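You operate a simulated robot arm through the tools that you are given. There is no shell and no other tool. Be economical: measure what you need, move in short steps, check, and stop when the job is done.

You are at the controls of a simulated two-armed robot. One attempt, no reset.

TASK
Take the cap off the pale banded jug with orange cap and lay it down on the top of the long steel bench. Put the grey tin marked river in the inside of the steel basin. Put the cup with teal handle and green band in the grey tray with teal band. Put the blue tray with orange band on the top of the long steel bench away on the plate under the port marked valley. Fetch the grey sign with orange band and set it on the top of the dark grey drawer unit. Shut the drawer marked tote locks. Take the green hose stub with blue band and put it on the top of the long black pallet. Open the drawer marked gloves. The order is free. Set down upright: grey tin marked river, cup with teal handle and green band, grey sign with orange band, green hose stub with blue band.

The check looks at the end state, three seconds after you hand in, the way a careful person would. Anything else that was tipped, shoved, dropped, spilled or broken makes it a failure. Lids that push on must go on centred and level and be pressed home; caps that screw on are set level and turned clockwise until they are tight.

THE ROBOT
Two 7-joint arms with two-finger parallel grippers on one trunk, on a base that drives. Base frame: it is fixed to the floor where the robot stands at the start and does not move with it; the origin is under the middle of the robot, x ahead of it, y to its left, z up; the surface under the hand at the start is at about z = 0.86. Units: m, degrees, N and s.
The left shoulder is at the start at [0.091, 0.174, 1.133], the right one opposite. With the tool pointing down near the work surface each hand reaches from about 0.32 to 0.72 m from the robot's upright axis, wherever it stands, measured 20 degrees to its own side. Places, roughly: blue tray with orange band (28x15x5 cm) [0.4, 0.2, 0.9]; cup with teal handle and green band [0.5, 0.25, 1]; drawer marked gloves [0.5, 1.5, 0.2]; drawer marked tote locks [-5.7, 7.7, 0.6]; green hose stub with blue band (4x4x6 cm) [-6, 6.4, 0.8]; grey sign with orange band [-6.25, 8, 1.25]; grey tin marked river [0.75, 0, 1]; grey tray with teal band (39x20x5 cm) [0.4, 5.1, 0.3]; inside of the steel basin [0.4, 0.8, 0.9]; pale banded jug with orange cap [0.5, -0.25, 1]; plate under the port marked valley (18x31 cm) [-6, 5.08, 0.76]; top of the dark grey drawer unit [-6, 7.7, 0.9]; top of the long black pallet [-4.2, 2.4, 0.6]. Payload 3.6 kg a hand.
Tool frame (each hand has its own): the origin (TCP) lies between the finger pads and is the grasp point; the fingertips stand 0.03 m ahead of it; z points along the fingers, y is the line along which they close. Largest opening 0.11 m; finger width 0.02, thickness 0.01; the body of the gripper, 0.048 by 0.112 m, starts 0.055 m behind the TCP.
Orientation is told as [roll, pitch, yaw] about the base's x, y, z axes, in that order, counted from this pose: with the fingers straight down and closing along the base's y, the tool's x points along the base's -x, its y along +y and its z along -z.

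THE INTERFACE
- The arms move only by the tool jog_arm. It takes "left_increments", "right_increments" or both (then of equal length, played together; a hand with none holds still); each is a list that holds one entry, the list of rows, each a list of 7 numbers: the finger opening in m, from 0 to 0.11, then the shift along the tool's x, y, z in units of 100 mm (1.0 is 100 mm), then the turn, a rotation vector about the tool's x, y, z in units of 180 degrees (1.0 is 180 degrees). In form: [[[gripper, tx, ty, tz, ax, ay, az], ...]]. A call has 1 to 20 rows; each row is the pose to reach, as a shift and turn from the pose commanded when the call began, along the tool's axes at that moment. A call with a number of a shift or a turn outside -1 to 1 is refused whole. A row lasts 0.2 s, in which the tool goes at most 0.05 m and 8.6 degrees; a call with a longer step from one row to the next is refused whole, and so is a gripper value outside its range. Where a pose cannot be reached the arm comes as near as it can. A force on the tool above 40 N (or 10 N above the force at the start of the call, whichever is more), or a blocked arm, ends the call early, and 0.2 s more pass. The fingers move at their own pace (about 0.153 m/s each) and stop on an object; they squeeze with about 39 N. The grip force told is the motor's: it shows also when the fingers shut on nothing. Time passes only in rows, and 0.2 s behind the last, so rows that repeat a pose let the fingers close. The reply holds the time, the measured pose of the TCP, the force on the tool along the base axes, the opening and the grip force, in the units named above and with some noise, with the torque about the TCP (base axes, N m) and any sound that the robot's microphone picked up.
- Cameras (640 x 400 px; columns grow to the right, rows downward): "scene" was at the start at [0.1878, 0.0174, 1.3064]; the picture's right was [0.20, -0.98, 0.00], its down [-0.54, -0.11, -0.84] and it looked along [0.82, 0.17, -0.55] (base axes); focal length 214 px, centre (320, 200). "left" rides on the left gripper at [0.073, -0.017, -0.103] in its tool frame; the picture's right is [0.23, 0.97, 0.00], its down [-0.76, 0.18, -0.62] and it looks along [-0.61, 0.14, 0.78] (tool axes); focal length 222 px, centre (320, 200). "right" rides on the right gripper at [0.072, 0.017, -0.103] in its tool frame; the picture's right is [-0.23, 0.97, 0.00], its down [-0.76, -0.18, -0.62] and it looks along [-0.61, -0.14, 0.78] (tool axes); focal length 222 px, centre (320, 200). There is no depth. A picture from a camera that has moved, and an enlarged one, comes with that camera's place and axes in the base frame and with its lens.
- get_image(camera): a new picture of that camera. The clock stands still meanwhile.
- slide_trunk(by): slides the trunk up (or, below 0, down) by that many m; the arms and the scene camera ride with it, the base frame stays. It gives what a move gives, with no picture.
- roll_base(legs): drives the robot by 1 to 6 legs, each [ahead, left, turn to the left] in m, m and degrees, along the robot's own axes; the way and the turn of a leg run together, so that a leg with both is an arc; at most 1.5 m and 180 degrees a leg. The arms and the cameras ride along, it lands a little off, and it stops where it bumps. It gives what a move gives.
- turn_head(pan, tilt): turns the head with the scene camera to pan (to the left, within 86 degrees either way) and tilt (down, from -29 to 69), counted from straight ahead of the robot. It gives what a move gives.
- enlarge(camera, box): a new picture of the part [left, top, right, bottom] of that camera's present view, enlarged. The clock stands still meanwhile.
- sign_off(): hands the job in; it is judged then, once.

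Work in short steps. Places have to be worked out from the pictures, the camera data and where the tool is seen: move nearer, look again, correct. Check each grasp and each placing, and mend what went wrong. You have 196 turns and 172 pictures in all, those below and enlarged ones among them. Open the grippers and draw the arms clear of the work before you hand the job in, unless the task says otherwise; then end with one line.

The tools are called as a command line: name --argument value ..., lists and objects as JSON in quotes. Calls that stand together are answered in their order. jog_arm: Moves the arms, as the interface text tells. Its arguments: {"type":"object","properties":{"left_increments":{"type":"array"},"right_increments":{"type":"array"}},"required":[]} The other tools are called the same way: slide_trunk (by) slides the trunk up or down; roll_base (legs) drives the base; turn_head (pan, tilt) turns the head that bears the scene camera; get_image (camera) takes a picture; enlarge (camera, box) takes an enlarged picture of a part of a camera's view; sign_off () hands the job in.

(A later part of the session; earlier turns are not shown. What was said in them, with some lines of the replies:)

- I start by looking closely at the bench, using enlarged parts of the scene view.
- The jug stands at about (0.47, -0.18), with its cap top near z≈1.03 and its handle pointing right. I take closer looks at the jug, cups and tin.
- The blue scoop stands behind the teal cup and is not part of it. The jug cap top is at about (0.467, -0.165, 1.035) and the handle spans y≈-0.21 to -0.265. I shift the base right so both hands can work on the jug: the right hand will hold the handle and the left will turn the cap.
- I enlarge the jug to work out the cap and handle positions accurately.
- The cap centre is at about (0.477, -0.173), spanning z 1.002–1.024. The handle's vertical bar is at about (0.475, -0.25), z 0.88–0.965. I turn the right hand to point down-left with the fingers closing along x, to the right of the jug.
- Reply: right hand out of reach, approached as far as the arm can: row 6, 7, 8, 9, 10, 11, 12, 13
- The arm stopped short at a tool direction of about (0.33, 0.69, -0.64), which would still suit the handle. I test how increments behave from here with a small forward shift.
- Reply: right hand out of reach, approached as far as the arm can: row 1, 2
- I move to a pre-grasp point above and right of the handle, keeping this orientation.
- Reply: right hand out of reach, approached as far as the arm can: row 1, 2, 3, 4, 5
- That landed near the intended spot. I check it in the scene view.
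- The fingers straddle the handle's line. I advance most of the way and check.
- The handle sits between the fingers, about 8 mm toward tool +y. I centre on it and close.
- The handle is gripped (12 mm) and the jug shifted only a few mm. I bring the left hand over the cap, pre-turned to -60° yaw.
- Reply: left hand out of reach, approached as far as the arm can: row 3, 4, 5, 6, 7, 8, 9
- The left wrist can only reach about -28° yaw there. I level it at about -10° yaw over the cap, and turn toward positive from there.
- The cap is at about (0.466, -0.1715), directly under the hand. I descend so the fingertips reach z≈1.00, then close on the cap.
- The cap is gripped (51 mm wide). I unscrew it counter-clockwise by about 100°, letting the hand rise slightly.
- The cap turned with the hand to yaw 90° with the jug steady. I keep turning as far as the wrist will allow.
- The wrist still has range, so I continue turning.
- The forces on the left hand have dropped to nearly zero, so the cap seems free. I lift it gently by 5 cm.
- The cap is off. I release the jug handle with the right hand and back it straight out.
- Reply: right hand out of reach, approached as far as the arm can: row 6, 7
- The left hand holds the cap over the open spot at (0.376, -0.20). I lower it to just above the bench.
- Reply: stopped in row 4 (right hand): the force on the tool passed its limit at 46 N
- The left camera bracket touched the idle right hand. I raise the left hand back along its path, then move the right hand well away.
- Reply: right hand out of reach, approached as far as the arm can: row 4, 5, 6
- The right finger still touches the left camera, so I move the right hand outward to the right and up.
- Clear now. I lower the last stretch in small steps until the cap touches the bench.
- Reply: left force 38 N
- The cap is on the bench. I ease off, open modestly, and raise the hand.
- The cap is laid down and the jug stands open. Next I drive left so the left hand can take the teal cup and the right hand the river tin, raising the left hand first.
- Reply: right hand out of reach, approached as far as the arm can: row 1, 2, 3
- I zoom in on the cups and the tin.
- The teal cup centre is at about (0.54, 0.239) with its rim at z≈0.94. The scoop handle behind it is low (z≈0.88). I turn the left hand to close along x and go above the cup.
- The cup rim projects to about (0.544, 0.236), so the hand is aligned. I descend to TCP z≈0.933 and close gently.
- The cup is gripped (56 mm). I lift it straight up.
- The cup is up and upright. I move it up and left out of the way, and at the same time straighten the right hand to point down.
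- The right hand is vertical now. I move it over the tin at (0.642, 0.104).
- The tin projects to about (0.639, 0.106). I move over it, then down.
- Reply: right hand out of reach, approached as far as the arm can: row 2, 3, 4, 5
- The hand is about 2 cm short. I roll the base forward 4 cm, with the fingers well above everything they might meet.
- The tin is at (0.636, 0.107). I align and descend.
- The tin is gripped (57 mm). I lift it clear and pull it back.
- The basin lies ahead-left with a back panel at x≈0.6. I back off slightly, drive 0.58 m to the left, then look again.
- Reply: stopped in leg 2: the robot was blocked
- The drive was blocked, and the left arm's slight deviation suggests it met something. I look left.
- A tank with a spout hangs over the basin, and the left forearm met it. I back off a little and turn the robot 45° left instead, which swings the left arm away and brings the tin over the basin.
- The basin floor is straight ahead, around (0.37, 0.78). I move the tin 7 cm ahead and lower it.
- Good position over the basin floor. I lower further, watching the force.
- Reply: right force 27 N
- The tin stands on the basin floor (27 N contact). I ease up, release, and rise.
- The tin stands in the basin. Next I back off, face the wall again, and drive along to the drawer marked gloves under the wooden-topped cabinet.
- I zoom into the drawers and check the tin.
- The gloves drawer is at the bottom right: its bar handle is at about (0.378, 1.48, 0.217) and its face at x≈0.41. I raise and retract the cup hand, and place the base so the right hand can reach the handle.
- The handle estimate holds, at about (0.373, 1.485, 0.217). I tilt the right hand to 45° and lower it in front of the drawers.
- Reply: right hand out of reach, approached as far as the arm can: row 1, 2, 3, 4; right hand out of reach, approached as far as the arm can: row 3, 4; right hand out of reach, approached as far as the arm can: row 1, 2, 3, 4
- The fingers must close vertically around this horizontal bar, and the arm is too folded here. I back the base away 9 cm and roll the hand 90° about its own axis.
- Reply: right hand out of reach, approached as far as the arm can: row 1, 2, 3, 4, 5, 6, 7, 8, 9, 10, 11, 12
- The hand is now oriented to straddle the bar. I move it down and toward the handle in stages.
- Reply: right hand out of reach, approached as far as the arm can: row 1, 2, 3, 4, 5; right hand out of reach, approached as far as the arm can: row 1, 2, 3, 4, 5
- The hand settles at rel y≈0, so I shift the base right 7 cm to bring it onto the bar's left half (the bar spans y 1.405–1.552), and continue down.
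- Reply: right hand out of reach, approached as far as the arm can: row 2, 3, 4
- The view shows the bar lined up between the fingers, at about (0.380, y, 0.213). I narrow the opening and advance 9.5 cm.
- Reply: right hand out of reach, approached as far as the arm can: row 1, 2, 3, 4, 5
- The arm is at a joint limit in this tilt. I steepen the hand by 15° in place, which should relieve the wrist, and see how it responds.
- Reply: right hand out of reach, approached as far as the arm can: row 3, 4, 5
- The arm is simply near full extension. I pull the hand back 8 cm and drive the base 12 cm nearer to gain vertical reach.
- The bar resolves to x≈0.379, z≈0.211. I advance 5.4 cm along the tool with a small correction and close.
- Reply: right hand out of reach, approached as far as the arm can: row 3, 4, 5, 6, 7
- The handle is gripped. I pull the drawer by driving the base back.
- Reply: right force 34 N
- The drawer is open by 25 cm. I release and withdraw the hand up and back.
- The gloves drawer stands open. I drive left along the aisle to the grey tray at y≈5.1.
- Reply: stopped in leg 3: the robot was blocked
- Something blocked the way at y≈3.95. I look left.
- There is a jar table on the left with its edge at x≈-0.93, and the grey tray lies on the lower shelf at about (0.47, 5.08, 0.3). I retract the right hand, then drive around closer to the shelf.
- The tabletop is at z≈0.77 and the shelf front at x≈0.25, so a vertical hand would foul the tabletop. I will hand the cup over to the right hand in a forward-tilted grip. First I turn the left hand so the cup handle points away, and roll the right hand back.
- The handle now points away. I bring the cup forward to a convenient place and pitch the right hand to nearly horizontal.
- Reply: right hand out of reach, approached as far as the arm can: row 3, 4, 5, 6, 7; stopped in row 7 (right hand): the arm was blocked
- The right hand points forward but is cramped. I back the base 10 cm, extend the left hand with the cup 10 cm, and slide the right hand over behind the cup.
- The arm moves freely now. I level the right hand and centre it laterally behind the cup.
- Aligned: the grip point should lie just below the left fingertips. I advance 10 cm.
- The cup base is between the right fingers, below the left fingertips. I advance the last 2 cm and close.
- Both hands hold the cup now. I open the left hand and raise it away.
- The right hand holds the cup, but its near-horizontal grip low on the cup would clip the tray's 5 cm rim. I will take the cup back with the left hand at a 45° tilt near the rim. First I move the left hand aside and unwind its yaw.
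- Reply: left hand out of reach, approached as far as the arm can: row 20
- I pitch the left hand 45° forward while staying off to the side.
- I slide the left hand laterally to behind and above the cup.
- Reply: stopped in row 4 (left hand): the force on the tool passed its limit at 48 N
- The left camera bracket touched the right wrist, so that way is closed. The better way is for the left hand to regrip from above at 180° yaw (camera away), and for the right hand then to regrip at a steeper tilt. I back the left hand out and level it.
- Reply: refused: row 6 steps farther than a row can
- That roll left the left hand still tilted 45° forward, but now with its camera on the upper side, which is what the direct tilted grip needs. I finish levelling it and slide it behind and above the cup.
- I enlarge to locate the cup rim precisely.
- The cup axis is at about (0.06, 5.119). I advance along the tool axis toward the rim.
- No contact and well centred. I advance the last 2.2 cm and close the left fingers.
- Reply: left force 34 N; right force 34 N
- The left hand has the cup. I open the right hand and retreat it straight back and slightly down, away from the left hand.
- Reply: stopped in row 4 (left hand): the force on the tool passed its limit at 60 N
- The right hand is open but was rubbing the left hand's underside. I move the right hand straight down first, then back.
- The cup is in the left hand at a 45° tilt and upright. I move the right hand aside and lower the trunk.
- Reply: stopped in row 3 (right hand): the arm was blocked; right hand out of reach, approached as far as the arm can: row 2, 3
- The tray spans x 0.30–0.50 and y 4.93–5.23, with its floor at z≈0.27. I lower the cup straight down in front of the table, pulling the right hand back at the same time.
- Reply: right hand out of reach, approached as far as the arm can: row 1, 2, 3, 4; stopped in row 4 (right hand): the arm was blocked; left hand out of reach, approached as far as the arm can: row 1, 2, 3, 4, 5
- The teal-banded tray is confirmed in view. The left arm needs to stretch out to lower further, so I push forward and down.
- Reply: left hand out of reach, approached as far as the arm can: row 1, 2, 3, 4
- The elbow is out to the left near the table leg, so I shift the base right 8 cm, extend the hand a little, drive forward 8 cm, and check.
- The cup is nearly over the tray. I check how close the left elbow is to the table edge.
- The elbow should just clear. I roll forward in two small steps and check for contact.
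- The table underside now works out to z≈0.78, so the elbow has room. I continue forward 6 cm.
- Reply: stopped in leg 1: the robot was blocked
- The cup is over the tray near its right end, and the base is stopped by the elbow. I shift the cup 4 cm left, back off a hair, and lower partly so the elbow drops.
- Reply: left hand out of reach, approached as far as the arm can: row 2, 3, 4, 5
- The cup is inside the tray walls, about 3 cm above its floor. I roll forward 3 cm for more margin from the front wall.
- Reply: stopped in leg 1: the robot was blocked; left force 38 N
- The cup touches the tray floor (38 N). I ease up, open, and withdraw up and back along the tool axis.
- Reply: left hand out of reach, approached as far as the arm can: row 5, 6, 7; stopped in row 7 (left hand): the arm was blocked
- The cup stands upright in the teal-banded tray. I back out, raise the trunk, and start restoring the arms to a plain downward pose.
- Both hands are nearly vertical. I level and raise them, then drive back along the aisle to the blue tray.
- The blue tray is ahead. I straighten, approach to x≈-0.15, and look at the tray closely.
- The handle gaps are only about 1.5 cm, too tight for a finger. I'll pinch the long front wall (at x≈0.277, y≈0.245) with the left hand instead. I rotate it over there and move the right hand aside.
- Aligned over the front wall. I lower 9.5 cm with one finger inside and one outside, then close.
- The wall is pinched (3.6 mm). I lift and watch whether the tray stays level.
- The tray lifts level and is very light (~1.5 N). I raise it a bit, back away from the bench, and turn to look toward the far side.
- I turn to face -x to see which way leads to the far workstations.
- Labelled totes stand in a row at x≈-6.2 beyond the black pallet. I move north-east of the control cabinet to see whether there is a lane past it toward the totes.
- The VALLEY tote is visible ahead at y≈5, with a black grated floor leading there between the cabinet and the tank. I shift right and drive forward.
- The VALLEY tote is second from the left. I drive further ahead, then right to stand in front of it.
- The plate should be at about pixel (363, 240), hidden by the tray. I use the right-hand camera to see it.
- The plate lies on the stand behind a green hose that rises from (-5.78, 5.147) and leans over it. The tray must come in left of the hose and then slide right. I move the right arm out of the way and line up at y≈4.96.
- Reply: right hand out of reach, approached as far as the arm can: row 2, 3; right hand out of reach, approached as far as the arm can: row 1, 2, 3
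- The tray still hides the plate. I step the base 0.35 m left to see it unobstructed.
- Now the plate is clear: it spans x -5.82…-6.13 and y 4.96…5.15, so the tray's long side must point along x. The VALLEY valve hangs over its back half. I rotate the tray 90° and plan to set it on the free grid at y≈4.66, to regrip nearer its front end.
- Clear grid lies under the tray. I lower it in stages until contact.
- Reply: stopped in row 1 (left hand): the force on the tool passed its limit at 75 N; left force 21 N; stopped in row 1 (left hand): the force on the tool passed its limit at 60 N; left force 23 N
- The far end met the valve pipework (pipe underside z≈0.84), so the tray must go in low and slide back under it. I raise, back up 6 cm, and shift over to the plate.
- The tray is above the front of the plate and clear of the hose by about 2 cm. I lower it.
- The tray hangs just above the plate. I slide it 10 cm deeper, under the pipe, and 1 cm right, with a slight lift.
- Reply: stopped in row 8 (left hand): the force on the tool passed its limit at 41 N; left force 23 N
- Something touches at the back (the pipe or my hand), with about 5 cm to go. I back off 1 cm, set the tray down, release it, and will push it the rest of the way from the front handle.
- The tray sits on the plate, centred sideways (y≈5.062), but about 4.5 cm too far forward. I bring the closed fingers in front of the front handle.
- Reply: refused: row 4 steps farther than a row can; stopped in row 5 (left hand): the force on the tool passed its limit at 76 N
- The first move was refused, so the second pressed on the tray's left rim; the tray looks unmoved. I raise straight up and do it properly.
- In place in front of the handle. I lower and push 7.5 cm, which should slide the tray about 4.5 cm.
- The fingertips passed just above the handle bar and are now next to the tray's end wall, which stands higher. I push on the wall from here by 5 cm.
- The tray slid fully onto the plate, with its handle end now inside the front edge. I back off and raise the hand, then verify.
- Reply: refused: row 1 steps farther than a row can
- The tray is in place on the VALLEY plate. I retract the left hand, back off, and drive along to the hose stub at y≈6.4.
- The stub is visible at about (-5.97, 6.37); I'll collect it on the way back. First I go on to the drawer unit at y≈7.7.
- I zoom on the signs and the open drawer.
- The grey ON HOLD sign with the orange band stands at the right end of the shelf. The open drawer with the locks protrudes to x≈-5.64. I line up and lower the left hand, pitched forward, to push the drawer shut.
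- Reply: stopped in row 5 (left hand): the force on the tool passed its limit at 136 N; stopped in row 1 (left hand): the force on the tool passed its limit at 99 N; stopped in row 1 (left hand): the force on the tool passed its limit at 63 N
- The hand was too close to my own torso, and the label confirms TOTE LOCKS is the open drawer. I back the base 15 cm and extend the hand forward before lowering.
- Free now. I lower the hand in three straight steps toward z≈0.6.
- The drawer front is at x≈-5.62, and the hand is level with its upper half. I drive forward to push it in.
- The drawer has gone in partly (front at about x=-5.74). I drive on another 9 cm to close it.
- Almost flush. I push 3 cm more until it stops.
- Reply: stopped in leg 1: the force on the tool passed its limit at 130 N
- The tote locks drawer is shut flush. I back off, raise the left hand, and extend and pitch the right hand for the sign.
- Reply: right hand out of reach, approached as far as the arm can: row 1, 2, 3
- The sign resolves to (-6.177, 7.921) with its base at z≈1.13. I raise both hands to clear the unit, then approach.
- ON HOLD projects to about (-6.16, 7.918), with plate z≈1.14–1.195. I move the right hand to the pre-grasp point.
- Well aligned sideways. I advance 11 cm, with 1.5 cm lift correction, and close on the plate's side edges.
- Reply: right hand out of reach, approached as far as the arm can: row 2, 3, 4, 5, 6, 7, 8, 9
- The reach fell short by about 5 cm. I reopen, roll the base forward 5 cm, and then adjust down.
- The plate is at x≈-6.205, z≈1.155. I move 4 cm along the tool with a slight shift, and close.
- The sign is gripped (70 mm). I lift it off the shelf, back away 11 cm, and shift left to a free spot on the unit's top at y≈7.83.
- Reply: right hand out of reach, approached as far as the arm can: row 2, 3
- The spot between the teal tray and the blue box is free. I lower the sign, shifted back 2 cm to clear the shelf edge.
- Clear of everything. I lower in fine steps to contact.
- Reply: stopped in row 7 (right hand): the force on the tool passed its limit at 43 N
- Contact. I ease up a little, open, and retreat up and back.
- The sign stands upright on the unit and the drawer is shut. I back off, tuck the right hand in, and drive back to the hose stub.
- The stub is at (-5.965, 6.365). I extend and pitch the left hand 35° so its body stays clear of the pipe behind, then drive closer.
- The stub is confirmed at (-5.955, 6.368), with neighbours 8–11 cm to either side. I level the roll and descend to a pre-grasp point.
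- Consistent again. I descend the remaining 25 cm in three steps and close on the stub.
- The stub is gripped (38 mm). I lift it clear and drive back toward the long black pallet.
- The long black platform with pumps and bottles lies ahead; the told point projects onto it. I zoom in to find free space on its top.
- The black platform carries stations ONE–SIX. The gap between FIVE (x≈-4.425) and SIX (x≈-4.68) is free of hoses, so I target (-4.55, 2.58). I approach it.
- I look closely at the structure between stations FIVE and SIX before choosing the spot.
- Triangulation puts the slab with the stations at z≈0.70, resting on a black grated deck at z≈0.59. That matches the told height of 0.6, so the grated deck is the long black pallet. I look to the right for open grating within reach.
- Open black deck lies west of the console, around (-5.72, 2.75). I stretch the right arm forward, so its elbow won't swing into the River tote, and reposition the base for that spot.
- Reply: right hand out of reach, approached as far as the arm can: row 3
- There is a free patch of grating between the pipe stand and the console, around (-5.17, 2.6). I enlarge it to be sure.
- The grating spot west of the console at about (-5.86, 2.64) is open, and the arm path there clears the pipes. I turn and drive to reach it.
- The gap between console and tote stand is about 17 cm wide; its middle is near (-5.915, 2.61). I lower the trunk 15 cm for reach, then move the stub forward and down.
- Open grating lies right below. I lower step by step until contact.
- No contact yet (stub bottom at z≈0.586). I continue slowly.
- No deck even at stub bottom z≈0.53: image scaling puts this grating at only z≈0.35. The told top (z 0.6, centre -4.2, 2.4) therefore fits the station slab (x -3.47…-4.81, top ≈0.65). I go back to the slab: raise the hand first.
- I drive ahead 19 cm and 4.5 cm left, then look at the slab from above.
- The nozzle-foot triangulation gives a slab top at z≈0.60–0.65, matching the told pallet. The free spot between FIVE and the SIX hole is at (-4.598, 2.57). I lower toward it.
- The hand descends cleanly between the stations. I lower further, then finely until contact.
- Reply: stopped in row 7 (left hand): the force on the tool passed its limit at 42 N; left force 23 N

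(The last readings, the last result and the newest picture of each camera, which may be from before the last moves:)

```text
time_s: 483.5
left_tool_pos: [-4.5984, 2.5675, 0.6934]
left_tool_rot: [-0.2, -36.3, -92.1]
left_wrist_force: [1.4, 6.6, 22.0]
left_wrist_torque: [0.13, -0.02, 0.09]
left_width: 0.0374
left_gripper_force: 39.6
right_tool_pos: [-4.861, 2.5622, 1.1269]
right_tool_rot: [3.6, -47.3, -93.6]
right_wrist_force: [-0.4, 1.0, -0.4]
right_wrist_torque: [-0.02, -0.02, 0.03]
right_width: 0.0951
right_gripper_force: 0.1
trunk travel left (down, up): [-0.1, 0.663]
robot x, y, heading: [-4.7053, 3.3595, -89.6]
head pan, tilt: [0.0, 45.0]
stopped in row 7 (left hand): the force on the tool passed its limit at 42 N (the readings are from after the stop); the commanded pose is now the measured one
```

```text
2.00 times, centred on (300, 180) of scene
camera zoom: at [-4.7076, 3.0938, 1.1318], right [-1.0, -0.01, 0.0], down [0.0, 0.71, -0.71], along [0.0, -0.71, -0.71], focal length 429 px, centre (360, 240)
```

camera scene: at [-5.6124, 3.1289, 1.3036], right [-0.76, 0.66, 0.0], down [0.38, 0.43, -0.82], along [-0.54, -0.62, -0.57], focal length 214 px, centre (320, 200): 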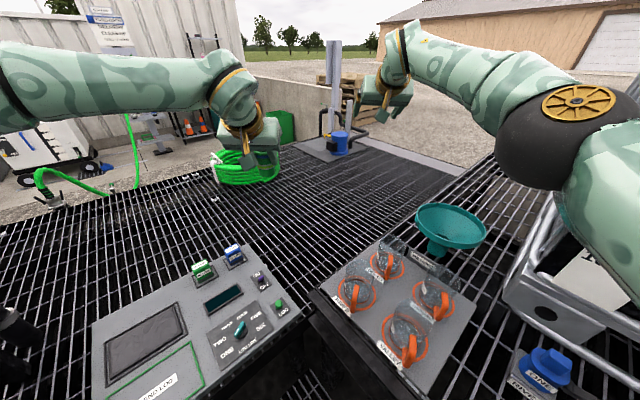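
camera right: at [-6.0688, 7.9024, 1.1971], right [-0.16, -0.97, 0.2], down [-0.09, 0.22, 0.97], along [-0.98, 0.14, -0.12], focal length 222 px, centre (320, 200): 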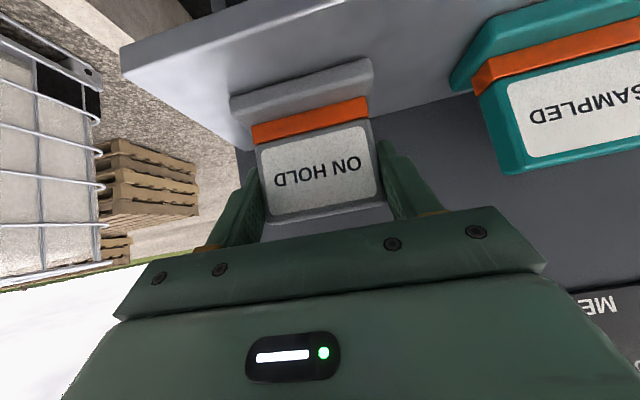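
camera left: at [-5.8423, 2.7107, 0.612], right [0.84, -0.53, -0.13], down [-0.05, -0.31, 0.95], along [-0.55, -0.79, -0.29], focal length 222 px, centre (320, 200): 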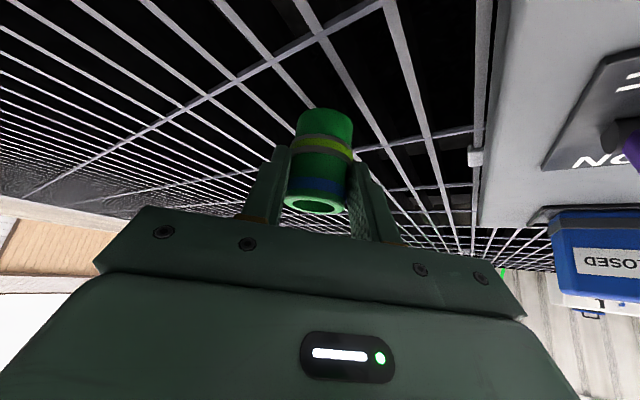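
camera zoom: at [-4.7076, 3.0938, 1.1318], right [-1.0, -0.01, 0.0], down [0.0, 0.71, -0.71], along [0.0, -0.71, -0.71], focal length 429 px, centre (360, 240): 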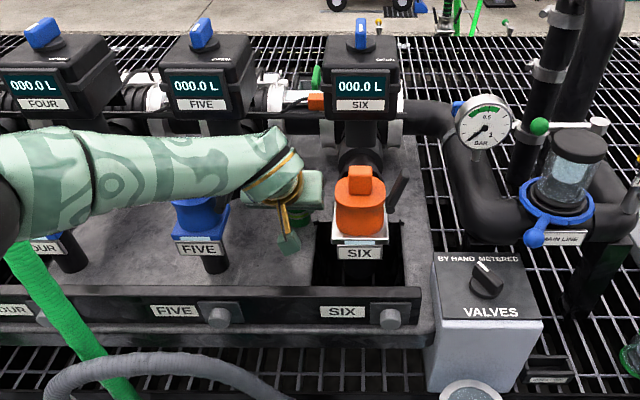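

Contact: the stub stands on the slab (top ≈0.65). I ease up, open slightly, and rise straight up.

jog_arm --left_increments '[[[0.02, -0.01, 0, -0.015, 0, 0, 0], [0.045, -0.01, 0, -0.015, 0, 0, 0], [0.05, -0.01, 0, -0.015, 0, 0, 0], [0.05, -0.01, 0, -0.015, 0, 0, 0], [0.05, -0.12, 0, -0.17, 0, 0, 0], [0.05, -0.29, 0, -0.41, 0, 0, 0], [0.05, -0.46, 0, -0.66, 0, 0, 0], [0.05, -0.69, 0, -0.98, 0, 0, 0]]]'

jog_arm --left_increments '[[[0.05, -0.23, 0, -0.33, 0, 0, 0], [0.05, -0.46, 0, -0.66, 0, 0, 0], [0.05, -0.69, 0, -0.98, 0, 0, 0]]]'

jog_arm --left_increments '[[[0.05, -0.23, 0, -0.33, 0, 0, 0], [0.05, -0.46, 0, -0.66, 0, 0, 0], [0.05, -0.69, 0, -0.98, 0, 0, 0]]]'

enlarge --camera "scene" --box '[180, 80, 420, 280]'

```text
time_s: 485.3
left_tool_pos: [-4.5967, 2.5704, 0.8081]
left_tool_rot: [0.1, -35.7, -92.1]
left_wrist_force: [0.1, 0.6, 1.0]
left_wrist_torque: [0.03, 0.02, 0.01]
left_width: 0.05
left_gripper_force: 0.0
right_tool_pos: [-4.8598, 2.5585, 1.1242]
right_tool_rot: [3.6, -47.2, -93.6]
right_wrist_force: [0.3, 0.2, -0.3]
right_wrist_torque: [-0.04, 0.01, -0.01]
right_width: 0.0948
right_gripper_force: 0.1
trunk travel left (down, up): [-0.1, 0.663]
robot x, y, heading: [-4.7021, 3.3607, -89.6]
head pan, tilt: [0.0, 45.0]
```

```text
time_s: 486.1
left_tool_pos: [-4.5962, 2.571, 0.9273]
left_tool_rot: [-0.1, -35.8, -92.2]
left_wrist_force: [-0.6, 0.5, -0.2]
left_wrist_torque: [-0.02, -0.02, 0.0]
left_width: 0.0501
left_gripper_force: 0.2
right_tool_pos: [-4.8604, 2.5592, 1.1251]
right_tool_rot: [3.6, -47.4, -93.6]
right_wrist_force: [-0.3, -1.4, 0.5]
right_wrist_torque: [-0.05, 0.03, 0.0]
right_width: 0.0949
right_gripper_force: 0.0
trunk travel left (down, up): [-0.1, 0.663]
robot x, y, heading: [-4.7129, 3.36, -89.7]
head pan, tilt: [0.0, 45.0]
```

```text
time_s: 486.9
left_tool_pos: [-4.5954, 2.5719, 1.0487]
left_tool_rot: [0.0, -35.9, -92.2]
left_wrist_force: [0.2, -0.1, 0.4]
left_wrist_torque: [-0.03, -0.02, 0.02]
left_width: 0.0502
left_gripper_force: 0.0
right_tool_pos: [-4.8611, 2.5595, 1.1255]
right_tool_rot: [3.5, -47.3, -93.7]
right_wrist_force: [0.2, -0.1, -0.6]
right_wrist_torque: [0.01, 0.02, 0.0]
right_width: 0.0949
right_gripper_force: 0.1
trunk travel left (down, up): [-0.1, 0.663]
robot x, y, heading: [-4.707, 3.3583, -89.5]
head pan, tilt: [0.0, 45.0]
```

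```text
2.00 times, centred on (300, 180) of scene
camera zoom: at [-4.7079, 3.0911, 1.1311], right [-1.0, -0.01, 0.0], down [0.0, 0.71, -0.71], along [0.0, -0.71, -0.71], focal length 429 px, centre (360, 240)
```

zoom: 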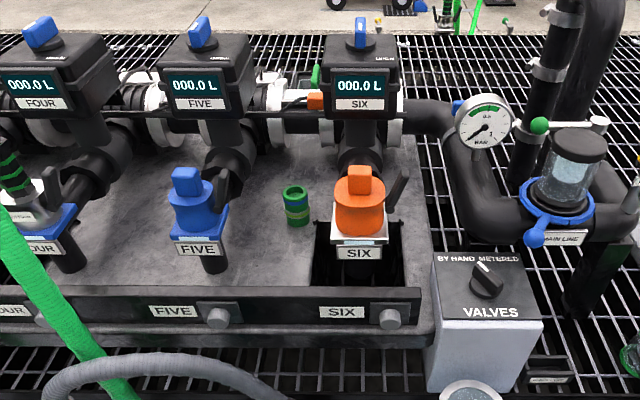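

The stub stands upright on the long black pallet between FIVE and SIX, and nothing around it has moved. I back the robot clear with open grippers before handing in.

roll_base --legs '[[-0.4, 0, 0]]'

get_image --camera "scene"

```text
time_s: 489.4
left_tool_pos: [-4.5981, 2.9709, 1.0483]
left_tool_rot: [0.0, -35.8, -92.0]
left_wrist_force: [-1.4, 0.4, 0.0]
left_wrist_torque: [0.0, -0.01, 0.01]
left_width: 0.0504
left_gripper_force: 0.1
right_tool_pos: [-4.8628, 2.9565, 1.1257]
right_tool_rot: [3.6, -47.3, -93.5]
right_wrist_force: [0.0, 0.7, -0.1]
right_wrist_torque: [-0.02, 0.0, 0.0]
right_width: 0.0949
right_gripper_force: 0.0
trunk travel left (down, up): [-0.1, 0.663]
robot x, y, heading: [-4.7104, 3.7571, -89.4]
head pan, tilt: [0.0, 45.0]
```

```text
3 pictures are left
camera scene: at [-4.7097, 3.4891, 1.1311], right [-1.0, -0.01, 0.0], down [0.0, 0.71, -0.71], along [0.0, -0.71, -0.71], focal length 214 px, centre (320, 200)
```

scene: 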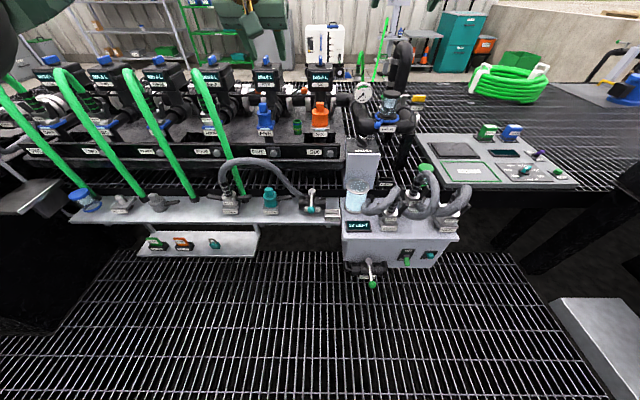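

All tasks are done, and the arms are clear with the grippers open. I hand the job in.

sign_off

```text
The job is handed in.
```

All eight tasks are done and the job is handed in; the one judgement call was taking the black slab with stations ONE–SIX (top about z 0.65) as the long black pallet, with the hose stub standing upright between FIVE and SIX.
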